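You operate a simulated robot arm through the tools that you are given. There is no shell and no other tool. Be economical: measure what you need, move in short steps, check, and stop when the job is done.

Carry out the task below with a simulated robot arm. There is one attempt and no reset: what you move stays moved.

JOB
Put the 16 V cell from the top of the press bench on top of the brown slip pad there.

Only the result counts: the job must be done as asked and must still hold three seconds after the hand-in. Knocking over, shifting, dropping, spilling or breaking anything else fails it.

ROBOT AND FRAMES
A 7-joint arm with a two-finger parallel gripper, fixed in place. Base frame: the origin is at the foot of the arm, x ahead of it, y to its left, z up; the work surface is at about z = 0. Units: m, rad, N and s.
With the tool pointing down near the work surface it reaches from about 0.22 to 0.58 m from the base axis. Its first joint turns from -1.152 to 1.152 rad. Payload 2.5 kg.
Tool frame: the origin (TCP) lies between the finger pads and is the grasp point; the fingertips stand 0.023 m ahead of it; z points along the fingers, y is the line along which they close. Largest opening 0.094 m; finger width 0.038, thickness 0.01; the body of the gripper, 0.054 by 0.096 m, starts 0.039 m behind the TCP.
Orientation is that of the tool frame in the base frame, as a unit quaternion [x, y, z, w]. With the fingers straight down and closing along the base's y, the tool's x points along the base's -x, its y along +y and its z along -z.

CONTROLS
- The arm moves only by the tool apply_moves. Its argument "steps" is a list that holds one entry, the list of rows, each a list of 6 numbers: the shift along the tool's x, y, z in m, then the turn, a rotation vector about the tool's x, y, z in rad. In form: [[[tx, ty, tz, ax, ay, az], ...]]. A call has 1 to 10 rows; each row shifts and turns the commanded pose from where the row before left it, along the tool's axes as they then stand. "grip" is the finger opening in m, from 0 to 0.094, set as the call begins (left out, the last holds). A row lasts 0.2 s, in which the tool goes at most 0.05 m and 0.15 rad; a call with a longer step from one row to the next is refused whole, and so is a gripper value outside its range. A pose out of reach is approached as far as the arm can. The call stops where the force on the tool passes 40 N (or 10 N more than at its start, if that is more) or the arm is blocked; 0.2 s more then pass. The fingers move at their own pace (about 0.108 m/s each) and stop on an object; they squeeze with about 42 N. The grip force told is the motor's: it shows also when the fingers shut on nothing. Time passes only in rows, and 0.2 s behind the last, so rows that do not move let the fingers close. The reply holds the time, the measured pose of the TCP, the force on the tool along the base axes, the opening and the grip force, in the units named above and with some noise, and new pictures: "show" is both (left out), scene, wrist or none.
- Cameras (640 x 400 px; columns grow to the right, rows downward): "scene" is fixed at [0.1166, -0.4127, 0.5467]; the picture's right is [0.73, -0.68, 0.00], its down [-0.38, -0.41, -0.83] and it looks along [0.57, 0.61, -0.56] (base axes); focal length 363 px, centre (320, 200). "wrist" rides on the gripper at [0.086, 0.016, -0.074] in the tool frame; the picture's right is [-0.18, 0.98, 0.00], its down [-0.58, -0.11, -0.81] and it looks along [-0.79, -0.15, 0.59] (tool axes); focal length 243 px, centre (320, 200). There is no depth. A picture from a camera that has moved, and an enlarged one, comes with that camera's place and axes in the base frame and with its lens. The place of the scene camera against the robot may be out by one fixed shift of up to 0.018 m in any direction.
- zoom(camera, box): a new picture of the part [left, top, right, bottom] of that camera's present view, enlarged. It takes no simulated time.
- job_done(): hands the job in; it is judged then, once.

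Work in short steps. Places have to be worked out from the pictures, the camera data and where the tool is seen: move nearer, look again, correct. Check each grasp and each placing, and mend what went wrong. You have 90 turns and 170 pictures in all, those below and enlarged ones among them. Open the gripper and draw the arm clear of the work before you hand the job in, unless the task says otherwise; then end with one line.

The tools are called as name(argument=value, ...) on one line, values as JSON. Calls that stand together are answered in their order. apply_moves: Moves the arm, as the interface text tells. Its arguments: {"type":"object","properties":{"steps":{"type":"array","items":{"type":"array","items":{"type":"array","items":{"type":"number"}}}},"grip":{"type":"number"},"show":{"type":"string","enum":["both","scene","wrist","none"]}},"required":["steps"]} The other tools are called the same way: zoom (camera, box) takes an enlarged picture of a part of a camera's view; job_done () hands the job in.

At the start:

```text
clock: 0.0
tool_pos: [0.3141, 0.1341, 0.2952]
tcp_rot: [0.001, 1.0, 0.0, -0.001]
ft_force: [-0.2, 0.8, -0.2]
width: 0.094
grip_force: 0.0
```

scene: 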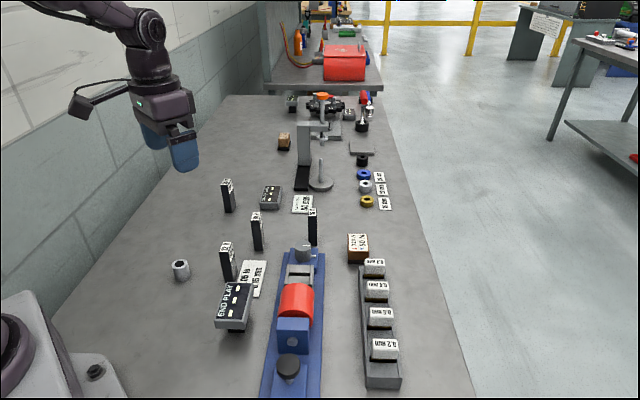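
wrist: 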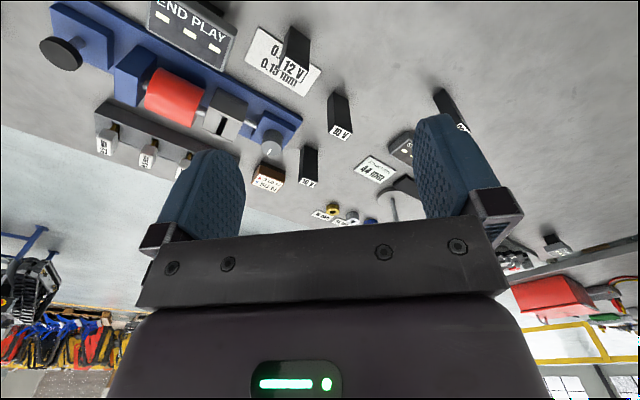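

I start by enlarging the scene to read the labels on the cells and find the brown pad.

zoom(camera="scene", box=[200, 160, 400, 285])

zoom(camera="wrist", box=[230, 20, 480, 220])

zoom(camera="scene", box=[260, 80, 400, 170])

```text
3.20 times, centred on (300, 222) of scene
camera zoom: at [0.1166, -0.4127, 0.5467], right [0.73, -0.68, 0.0], down [-0.38, -0.41, -0.83], along [0.57, 0.61, -0.56], focal length 1162 px, centre (384, 128)
```

zoom: 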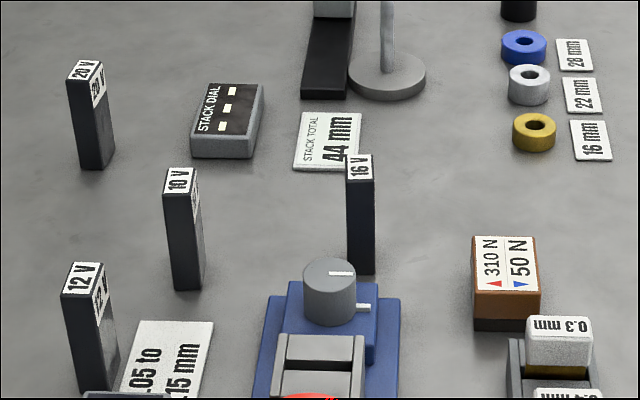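

```text
2.00 times, centred on (355, 120) of wrist
camera zoom: at [0.2276, 0.1498, 0.3699], right [0.18, 0.98, 0.0], down [0.58, -0.11, 0.81], along [0.79, -0.15, -0.59], focal length 485 px, centre (250, 360)
```

zoom: 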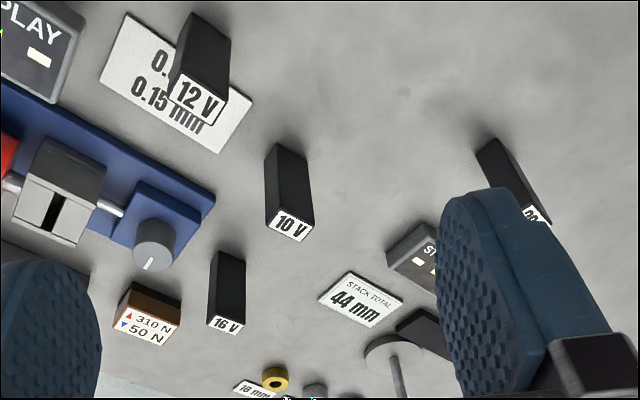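

```text
4.44 times, centred on (330, 125) of scene
camera zoom: at [0.1166, -0.4127, 0.5467], right [0.73, -0.68, 0.0], down [-0.38, -0.41, -0.83], along [0.57, 0.61, -0.56], focal length 1614 px, centre (276, 533)
```

zoom: 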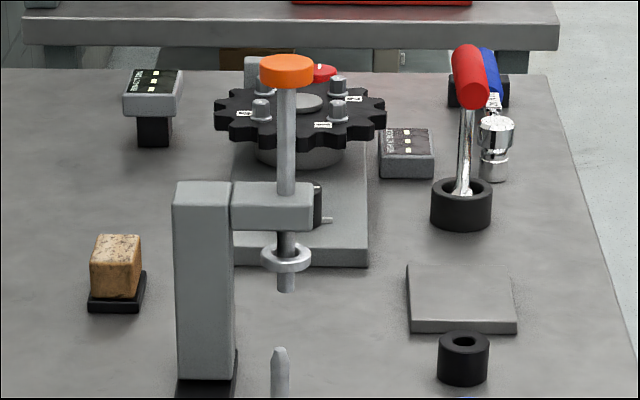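

The 16 V cell is the one just behind the blue fixture. Several items could be the brown pad, so I look more closely.

zoom(camera="scene", box=[335, 220, 405, 275])

zoom(camera="scene", box=[265, 120, 305, 160])

zoom(camera="scene", box=[200, 230, 420, 400])

zoom(camera="wrist", box=[0, 0, 320, 200])

```text
7.27 times, centred on (370, 248) of scene
camera zoom: at [0.1166, -0.4127, 0.5467], right [0.73, -0.68, 0.0], down [-0.38, -0.41, -0.83], along [0.57, 0.61, -0.56], focal length 2641 px, centre (-44, -146)
```

zoom: 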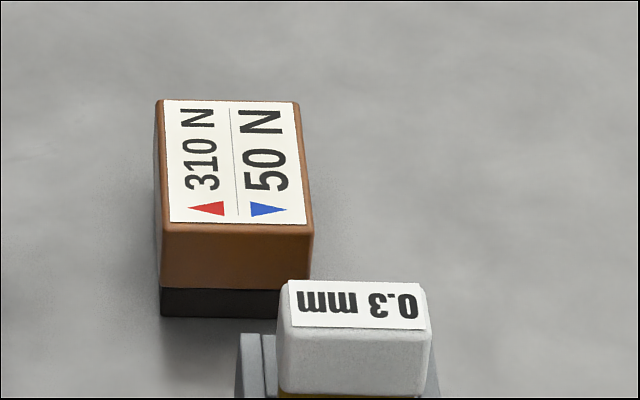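

```text
10.00 times, centred on (285, 140) of scene
camera zoom: at [0.1166, -0.4127, 0.5467], right [0.73, -0.68, 0.0], down [-0.38, -0.41, -0.83], along [0.57, 0.61, -0.56], focal length 3631 px, centre (670, 800)
```

zoom: 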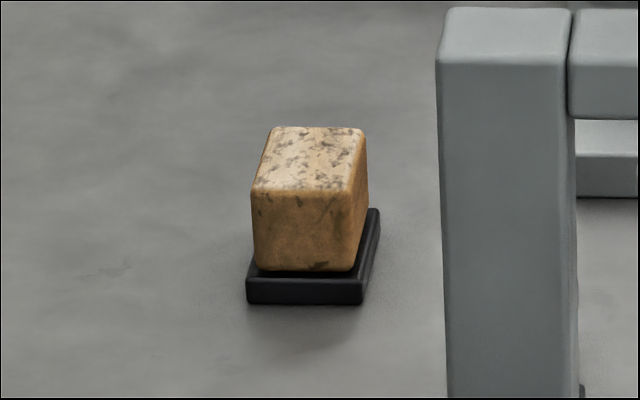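

```text
2.35 times, centred on (310, 315) of scene
camera zoom: at [0.1166, -0.4127, 0.5467], right [0.73, -0.68, 0.0], down [-0.38, -0.41, -0.83], along [0.57, 0.61, -0.56], focal length 854 px, centre (344, -71)
```

zoom: 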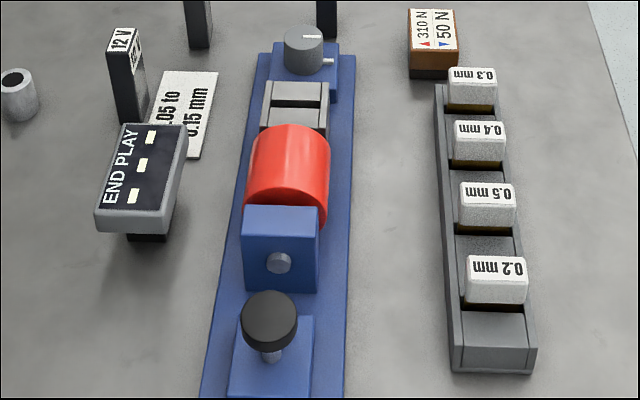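

```text
2.00 times, centred on (160, 100) of wrist
camera zoom: at [0.2276, 0.1498, 0.3699], right [0.18, 0.98, 0.0], down [0.58, -0.11, 0.81], along [0.79, -0.15, -0.59], focal length 485 px, centre (640, 400)
```

zoom: 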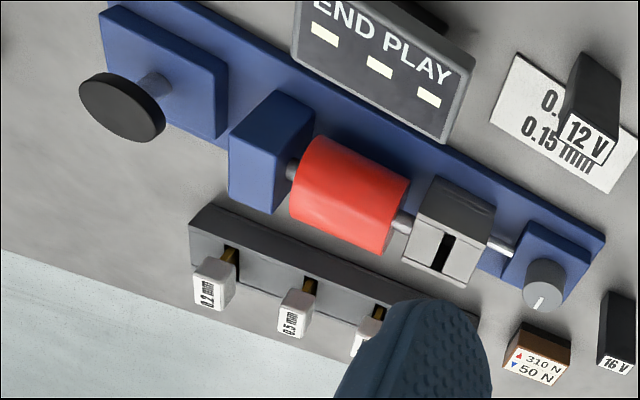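

The brown pad is the brown block marked 310/50 N, near (0.59, -0.03) with its top at about z = 0.035. The tan flecked block is far out of reach. The 16 V cell is near (0.545, 0.066) and about 0.083 tall, so I move the camera closer to see how it is turned.

apply_moves(steps=[[[-0.026, -0.016, 0.01, 0, 0, 0], [-0.026, -0.016, 0.01, 0, 0, 0], [-0.026, -0.016, 0.01, 0, 0, 0], [-0.026, -0.016, 0.01, 0, 0, 0], [0, 0, 0, 0, 0, 0]]], grip=0.094)

```text
clock: 1.2
tool_pos: [0.4192, 0.0693, 0.2557]
tcp_rot: [0.0, 1.0, 0.0, 0.0]
ft_force: [-0.1, 0.2, 0.2]
width: 0.0942
grip_force: 0.0
camera wrist: at [0.3324, 0.0851, 0.329], right [0.18, 0.98, 0.0], down [0.58, -0.11, 0.81], along [0.79, -0.15, -0.59], focal length 243 px, centre (320, 200)
```

scene: 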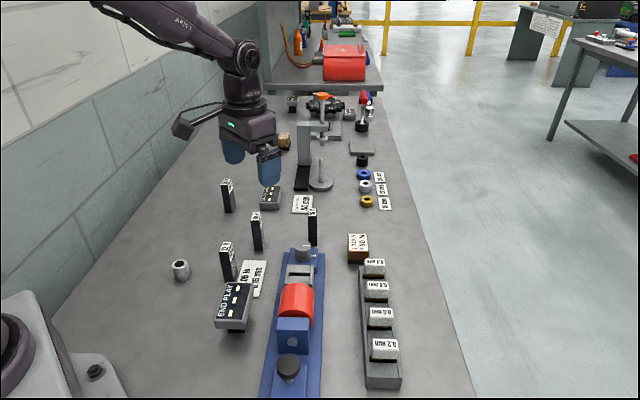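
wrist: 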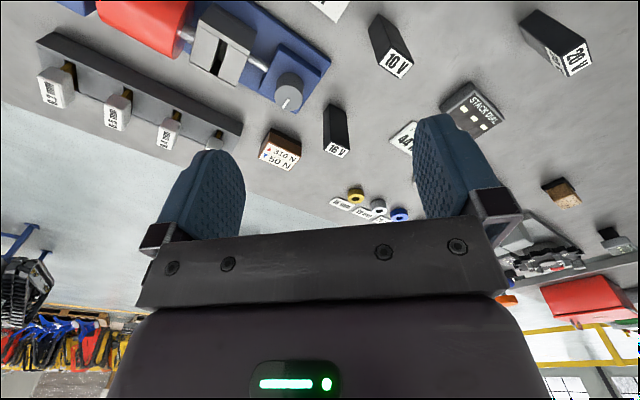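

zoom(camera="wrist", box=[240, 80, 400, 180])

```text
4.00 times, centred on (320, 130) of wrist
camera zoom: at [0.3324, 0.0851, 0.329], right [0.18, 0.98, 0.0], down [0.58, -0.11, 0.81], along [0.79, -0.15, -0.59], focal length 970 px, centre (320, 480)
```

zoom: 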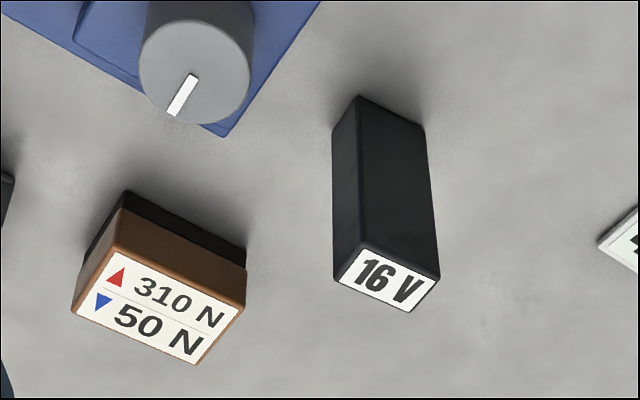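

The 16 V cell stands at about (0.554, 0.066), 0.081 tall and 18 x 29 mm, with its long side at about 49° in base. The pad's top centre is at about (0.594, -0.032, 0.037), turned the same way. I move above the cell and yaw so the fingers close across its short side.

apply_moves(steps=[[[-0.0337, -0.001, 0.0214, 0, 0, 0], [-0.0337, -0.001, 0.0214, 0, 0, 0], [-0.0337, -0.001, 0.0214, 0, 0, 0], [-0.0337, 0, 0.0214, 0, 0, 0], [0, 0, 0, 0, 0, -0.1425], [0, 0, 0, 0, 0, -0.1425], [0, 0, 0, 0, 0, -0.1425], [0, 0, 0, 0, 0, -0.1425], [0, 0, 0, 0, 0, -0.1425], [0, 0, 0, 0, 0, -0.1425]]], grip=0.06)

```text
clock: 3.4
tool_pos: [0.553, 0.067, 0.1703]
tcp_rot: [-0.416, 0.909, 0.0, 0.0]
ft_force: [0.2, -0.6, 1.3]
width: 0.0599
grip_force: 0.2
camera wrist: at [0.4839, 0.0118, 0.2445], right [-0.62, 0.78, 0.0], down [0.46, 0.37, 0.81], along [0.63, 0.5, -0.59], focal length 243 px, centre (320, 200)
```

scene: 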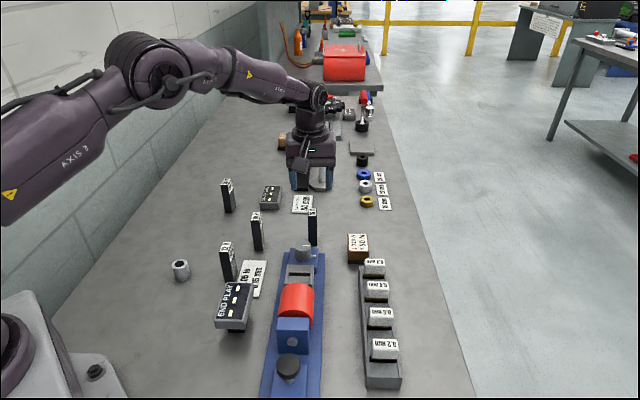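
wrist: 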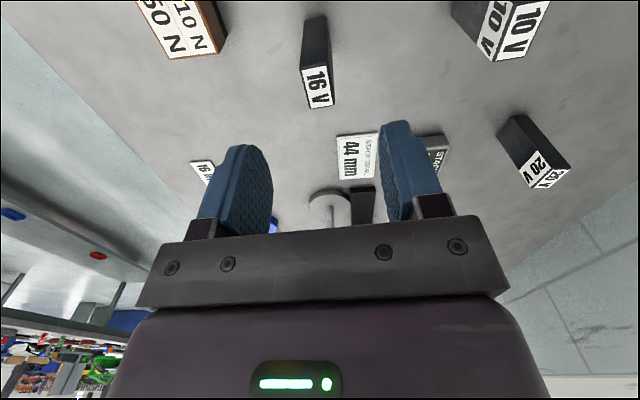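

Yaw is about 49°. I refine the cell's position and angle from this closer view.

zoom(camera="wrist", box=[240, 0, 400, 100])

zoom(camera="wrist", box=[280, 0, 360, 120])

```text
4.00 times, centred on (320, 50) of wrist
camera zoom: at [0.4839, 0.0118, 0.2445], right [-0.62, 0.78, 0.0], down [0.46, 0.37, 0.81], along [0.63, 0.5, -0.59], focal length 970 px, centre (320, 800)
```

zoom: 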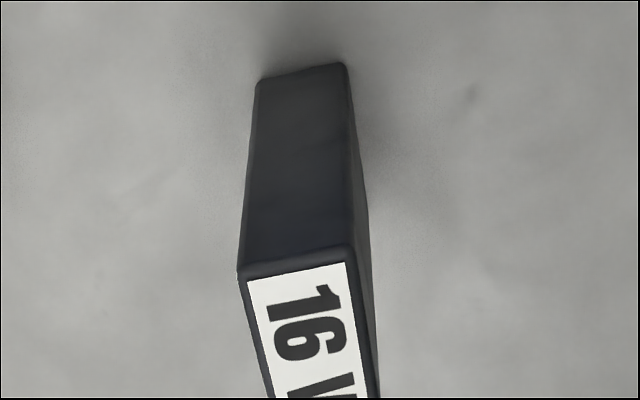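

```text
3.33 times, centred on (320, 60) of wrist
camera zoom: at [0.4839, 0.0118, 0.2445], right [-0.62, 0.78, 0.0], down [0.46, 0.37, 0.81], along [0.63, 0.5, -0.59], focal length 809 px, centre (320, 667)
```

zoom: 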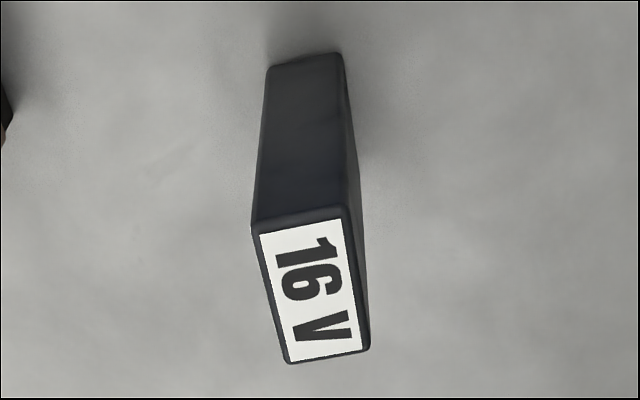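

The cell's centre is at (0.555, 0.066) and the yaw matches within 1°. I correct by about 2 mm and descend to z = 0.055.

apply_moves(steps=[[[-0.0006, -0.0022, 0.0, 0, 0, 0], [0, 0, 0.03, 0, 0, 0], [0, 0, 0.03, 0, 0, 0], [0, 0, 0.03, 0, 0, 0], [0, 0, 0.025, 0, 0, 0], [0, 0, 0, 0, 0, 0]]])

```text
clock: 4.8
tool_pos: [0.5557, 0.0663, 0.0543]
tcp_rot: [-0.415, 0.91, 0.001, 0.0]
ft_force: [0.3, 0.0, -0.5]
width: 0.0598
grip_force: 0.0
camera wrist: at [0.4858, 0.0111, 0.1287], right [-0.62, 0.78, 0.0], down [0.46, 0.37, 0.81], along [0.63, 0.5, -0.59], focal length 243 px, centre (320, 200)
```

scene: 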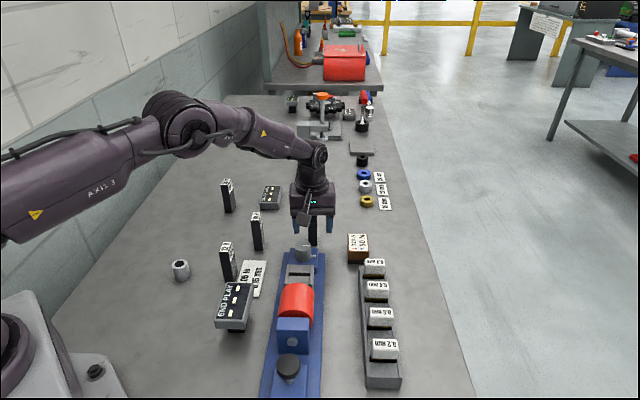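
wrist: 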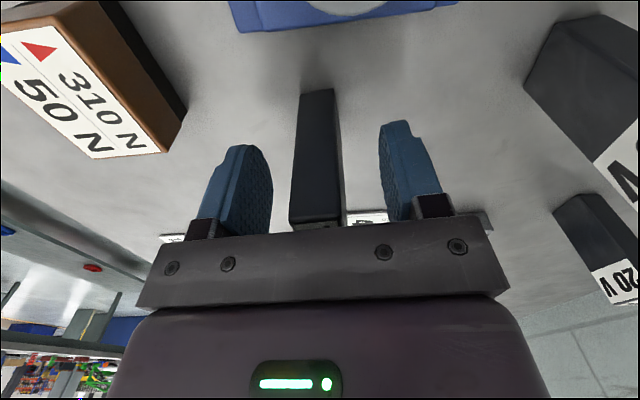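

The cell is centred between the fingers, so I close on it.

apply_moves(steps=[[[0, 0, 0, 0, 0, 0], [0, 0, 0, 0, 0, 0], [0, 0, 0, 0, 0, 0]]], grip=0.0, show="wrist")

```text
clock: 5.6
tool_pos: [0.5543, 0.068, 0.054]
tcp_rot: [-0.415, 0.91, 0.0, 0.001]
ft_force: [0.7, -0.8, 0.4]
width: 0.0195
grip_force: 41.9
camera wrist: at [0.4857, 0.0111, 0.1289], right [-0.62, 0.78, 0.0], down [0.46, 0.37, 0.81], along [0.63, 0.5, -0.59], focal length 243 px, centre (320, 200)
```

wrist: 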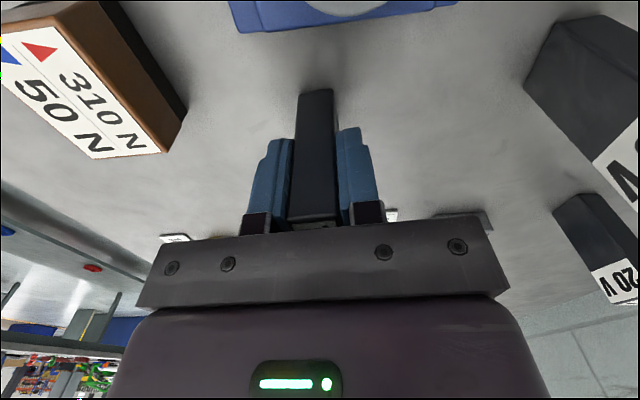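

It is held at 19.5 mm with 42 N. I lift 0.08 m and check the pad from there.

apply_moves(steps=[[[0, 0, -0.02, 0, 0, 0], [0, 0, -0.03, 0, 0, 0], [0, 0, -0.03, 0, 0, 0], [0, 0, 0, 0, 0, 0]]])

zoom(camera="wrist", box=[80, 0, 240, 100])

```text
clock: 6.6
tool_pos: [0.5553, 0.0672, 0.1362]
tcp_rot: [-0.415, 0.91, 0.0, 0.0]
ft_force: [0.2, 0.9, -0.7]
width: 0.0196
grip_force: 41.9
camera wrist: at [0.4859, 0.011, 0.2096], right [-0.62, 0.78, 0.0], down [0.46, 0.37, 0.81], along [0.63, 0.5, -0.59], focal length 243 px, centre (320, 200)
```

scene: 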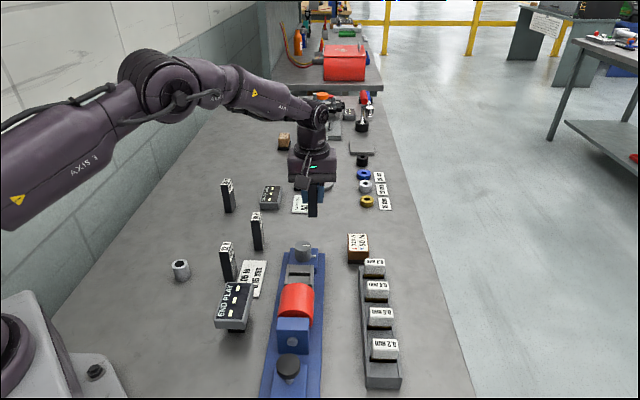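
wrist: 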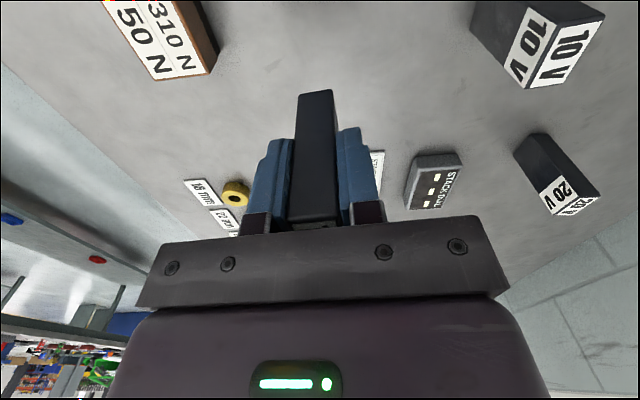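

```text
4.00 times, centred on (160, 50) of wrist
camera zoom: at [0.4859, 0.011, 0.2096], right [-0.62, 0.78, 0.0], down [0.46, 0.37, 0.81], along [0.63, 0.5, -0.59], focal length 970 px, centre (960, 800)
```

zoom: 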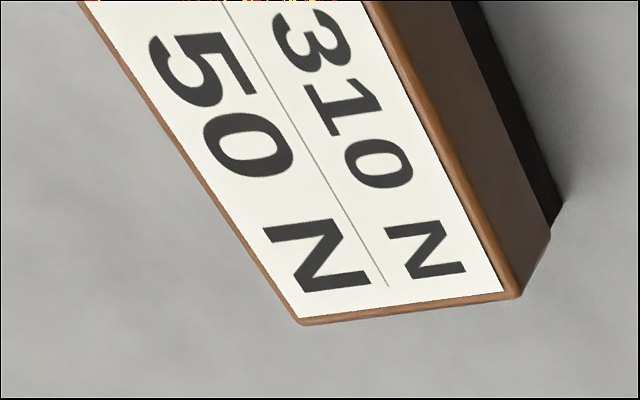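

The pad's top centre works out at about (0.595, -0.032), turned 48.7°, which agrees with the earlier estimate. I move over it at this height.

apply_moves(steps=[[[0.0121, -0.0234, 0, 0, 0, 0], [0.0121, -0.0234, 0, 0, 0, 0], [0.0121, -0.0234, 0, 0, 0, 0], [0.0121, -0.0234, 0, 0, 0, 0], [0, 0, 0, 0, 0, 0], [0, 0, 0, 0, 0, 0]]])

```text
clock: 8.0
tool_pos: [0.5946, -0.0318, 0.1352]
tcp_rot: [-0.415, 0.91, 0.0, 0.0]
ft_force: [-0.9, -0.1, -1.4]
width: 0.0194
grip_force: 42.1
camera wrist: at [0.5252, -0.0872, 0.2096], right [-0.62, 0.78, 0.0], down [0.46, 0.37, 0.81], along [0.63, 0.5, -0.59], focal length 243 px, centre (320, 200)
```

scene: 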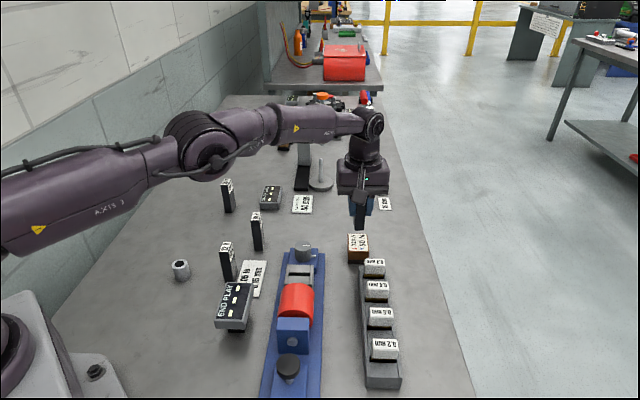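
wrist: 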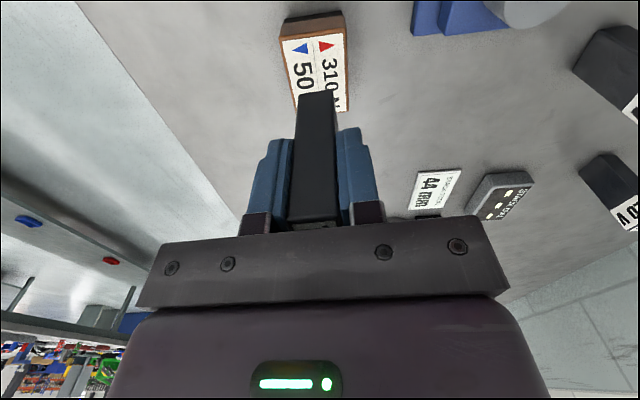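

The arm reaches it, and this view gives the pad centre at (0.594, -0.033), right under the cell. I lower 0.036 and check the gap.

apply_moves(steps=[[[0, 0, 0.018, 0, 0, 0], [0, 0, 0.018, 0, 0, 0], [0, 0, 0, 0, 0, 0]]])

zoom(camera="scene", box=[320, 180, 400, 280])

zoom(camera="wrist", box=[240, 0, 400, 160])

```text
clock: 8.8
tool_pos: [0.5948, -0.032, 0.099]
tcp_rot: [-0.415, 0.91, 0.0, 0.0]
ft_force: [-0.1, -0.1, -0.1]
width: 0.0195
grip_force: 42.2
camera wrist: at [0.5252, -0.087, 0.1732], right [-0.62, 0.78, 0.0], down [0.46, 0.37, 0.81], along [0.63, 0.5, -0.59], focal length 243 px, centre (320, 200)
```

scene: 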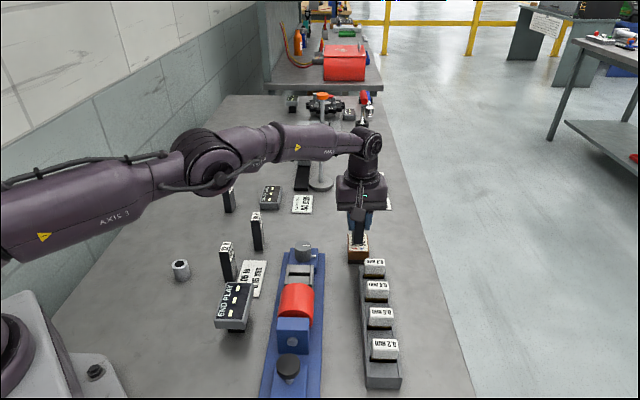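
wrist: 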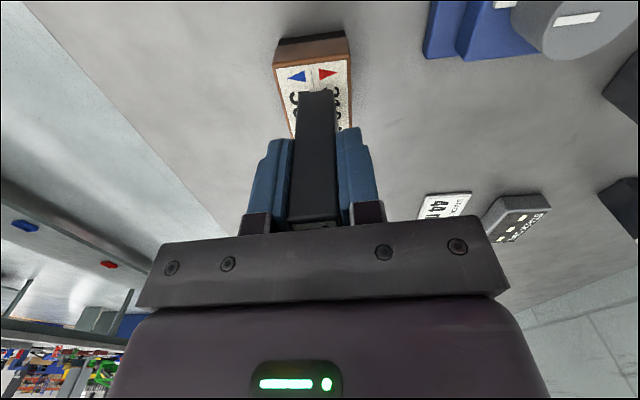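

```text
4.00 times, centred on (360, 230) of scene
camera zoom: at [0.1166, -0.4127, 0.5467], right [0.73, -0.68, 0.0], down [-0.38, -0.41, -0.83], along [0.57, 0.61, -0.56], focal length 1452 px, centre (160, 80)
```

zoom: 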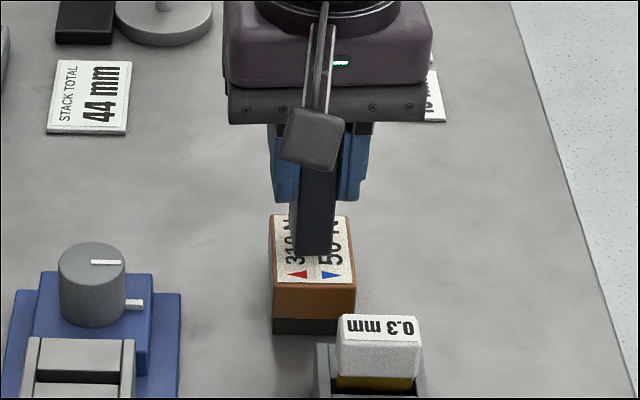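

```text
2.50 times, centred on (320, 80) of wrist
camera zoom: at [0.5252, -0.087, 0.1732], right [-0.62, 0.78, 0.0], down [0.46, 0.37, 0.81], along [0.63, 0.5, -0.59], focal length 606 px, centre (320, 500)
```

zoom: 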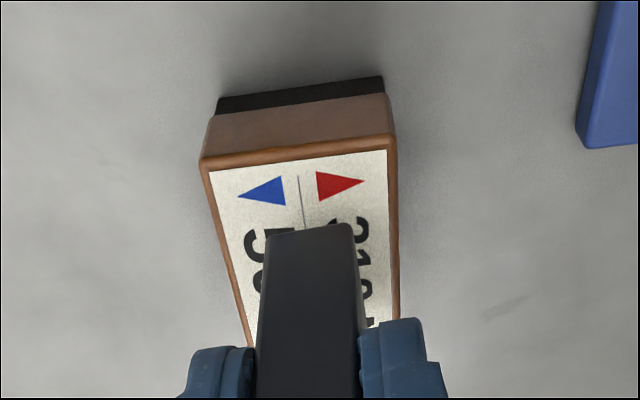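

The cell is well centred over the pad. I lower in small steps until a contact force shows.

apply_moves(steps=[[[0, 0, 0.002, 0, 0, 0], [0, 0, 0.002, 0, 0, 0], [0, 0, 0.0015, 0, 0, 0], [0, 0, 0, 0, 0, 0]]], show="none")

```text
clock: 9.8
tool_pos: [0.5942, -0.0307, 0.0933]
tcp_rot: [-0.415, 0.91, 0.001, 0.0]
ft_force: [-0.8, 0.2, -0.8]
width: 0.0194
grip_force: 42.2
```

No contact yet, so I go down another 2 mm.

apply_moves(steps=[[[0, 0, 0.001, 0, 0, 0], [0, 0, 0.001, 0, 0, 0], [0, 0, 0, 0, 0, 0]]], show="wrist")

zoom(camera="wrist", box=[240, 0, 400, 160])

```text
clock: 10.6
tool_pos: [0.595, -0.0316, 0.0915]
tcp_rot: [-0.415, 0.91, 0.0, 0.0]
ft_force: [0.1, 0.1, -0.7]
width: 0.0194
grip_force: 41.9
camera wrist: at [0.5249, -0.0871, 0.1655], right [-0.62, 0.78, 0.0], down [0.46, 0.37, 0.81], along [0.63, 0.5, -0.59], focal length 243 px, centre (320, 200)
```

wrist: 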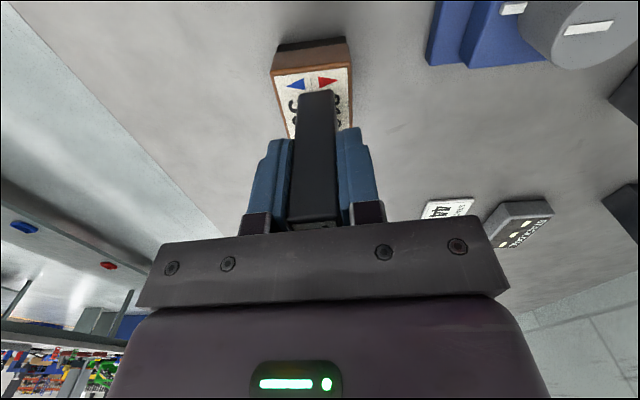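

```text
2.50 times, centred on (320, 80) of wrist
camera zoom: at [0.5249, -0.0871, 0.1655], right [-0.62, 0.78, 0.0], down [0.46, 0.37, 0.81], along [0.63, 0.5, -0.59], focal length 606 px, centre (320, 500)
```

zoom: 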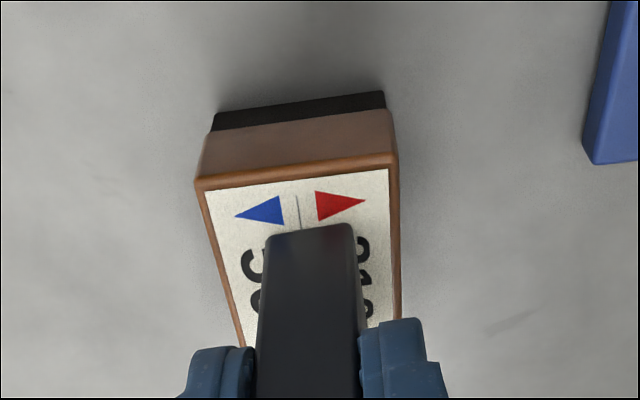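

Still free of contact, so I keep lowering by 1 mm rows.

apply_moves(steps=[[[0, 0, 0.001, 0, 0, 0], [0, 0, 0.001, 0, 0, 0], [0, 0, 0, 0, 0, 0]]], show="none")

```text
clock: 11.4
tool_pos: [0.5947, -0.0318, 0.0911]
tcp_rot: [-0.415, 0.91, -0.001, 0.001]
ft_force: [-2.7, 0.0, 8.9]
width: 0.0192
grip_force: 42.0
```

There is now 9 N upward, so the cell is on the pad. I ease off 1 mm of command and open a little.

apply_moves(steps=[[[0, 0, -0.001, 0, 0, 0], [0, 0, 0, 0, 0, 0]]], show="none")

apply_moves(steps=[[[0, 0, 0, 0, 0, 0], [0, 0, 0, 0, 0, 0]]], grip=0.05)

zoom(camera="scene", box=[320, 180, 400, 280])

```text
clock: 12.0
tool_pos: [0.5949, -0.0312, 0.0909]
tcp_rot: [-0.415, 0.91, -0.001, 0.0]
ft_force: [1.9, -0.5, 3.7]
width: 0.0195
grip_force: 41.6
```

```text
clock: 12.6
tool_pos: [0.595, -0.0329, 0.0901]
tcp_rot: [-0.414, 0.91, 0.0, 0.0]
ft_force: [0.2, -0.3, 0.3]
width: 0.0501
grip_force: 0.0
camera wrist: at [0.5247, -0.0869, 0.1645], right [-0.62, 0.78, 0.0], down [0.46, 0.37, 0.81], along [0.63, 0.5, -0.59], focal length 243 px, centre (320, 200)
```

scene: 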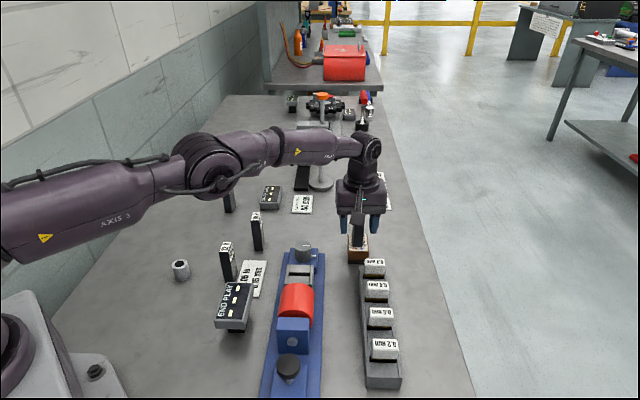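
wrist: 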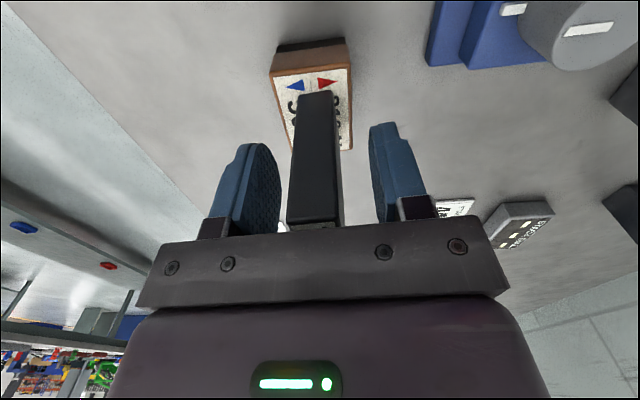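

```text
4.00 times, centred on (360, 230) of scene
camera zoom: at [0.1166, -0.4127, 0.5467], right [0.73, -0.68, 0.0], down [-0.38, -0.41, -0.83], along [0.57, 0.61, -0.56], focal length 1452 px, centre (160, 80)
```

zoom: 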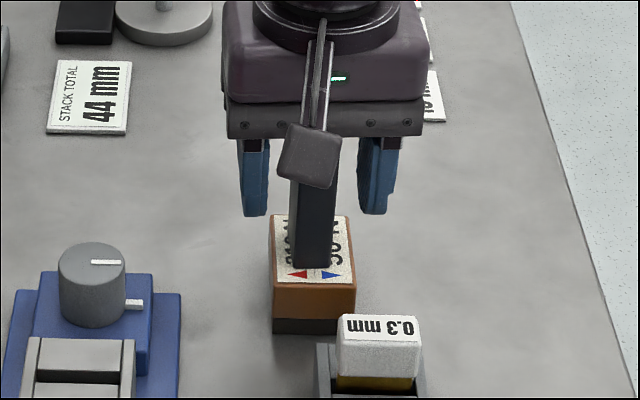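

The cell stands upright on the pad, free of the fingers. I lift straight up and then draw back towards the base.

apply_moves(steps=[[[0, 0, -0.03, 0, 0, 0], [0, 0, -0.04, 0, 0, 0], [0, 0, -0.04, 0, 0, 0], [0, 0, -0.03, 0, 0, 0], [0.026, 0.03, 0, 0, 0, 0], [0.026, 0.03, 0, 0, 0, 0], [0.026, 0.03, 0, 0, 0, 0], [0.026, 0.03, 0, 0, 0, 0], [0, 0, 0, 0, 0, 0]]])

zoom(camera="scene", box=[320, 180, 400, 280])

```text
clock: 14.6
tool_pos: [0.4346, -0.0309, 0.231]
tcp_rot: [-0.415, 0.91, -0.001, 0.001]
ft_force: [0.1, 0.2, -0.7]
width: 0.0501
grip_force: 0.0
camera wrist: at [0.3654, -0.0867, 0.3056], right [-0.62, 0.78, 0.0], down [0.46, 0.37, 0.81], along [0.63, 0.5, -0.59], focal length 243 px, centre (320, 200)
```

scene: 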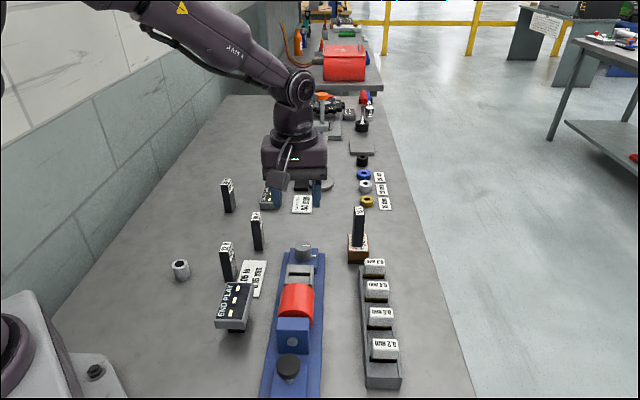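
wrist: 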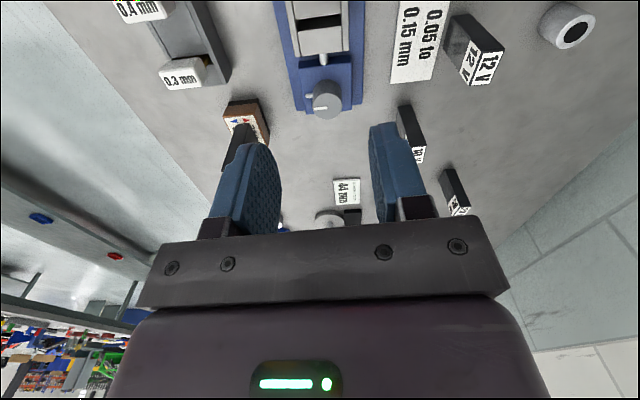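

```text
4.00 times, centred on (360, 230) of scene
camera zoom: at [0.1166, -0.4127, 0.5467], right [0.73, -0.68, 0.0], down [-0.38, -0.41, -0.83], along [0.57, 0.61, -0.56], focal length 1452 px, centre (160, 80)
```

zoom: 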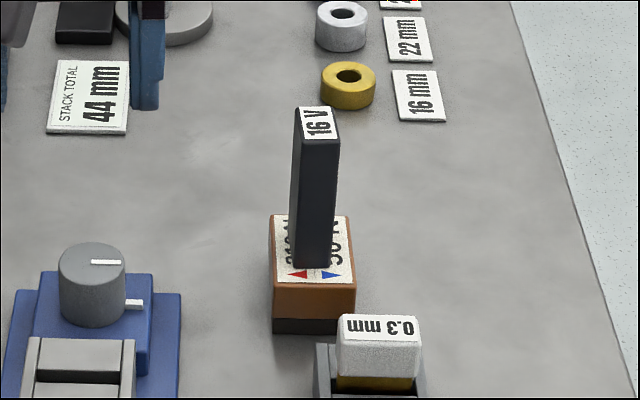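

The 16 V cell stands upright and centred on the brown pad, the arm is clear and nothing else has moved. I hand the job in.

job_done()

```text
The job is handed in.
```

The 16 V cell is standing upright and centred on the brown pad (the block labelled 310 N / 50 N). The gripper is open, the arm is clear, and the last pictures showed nothing else disturbed.
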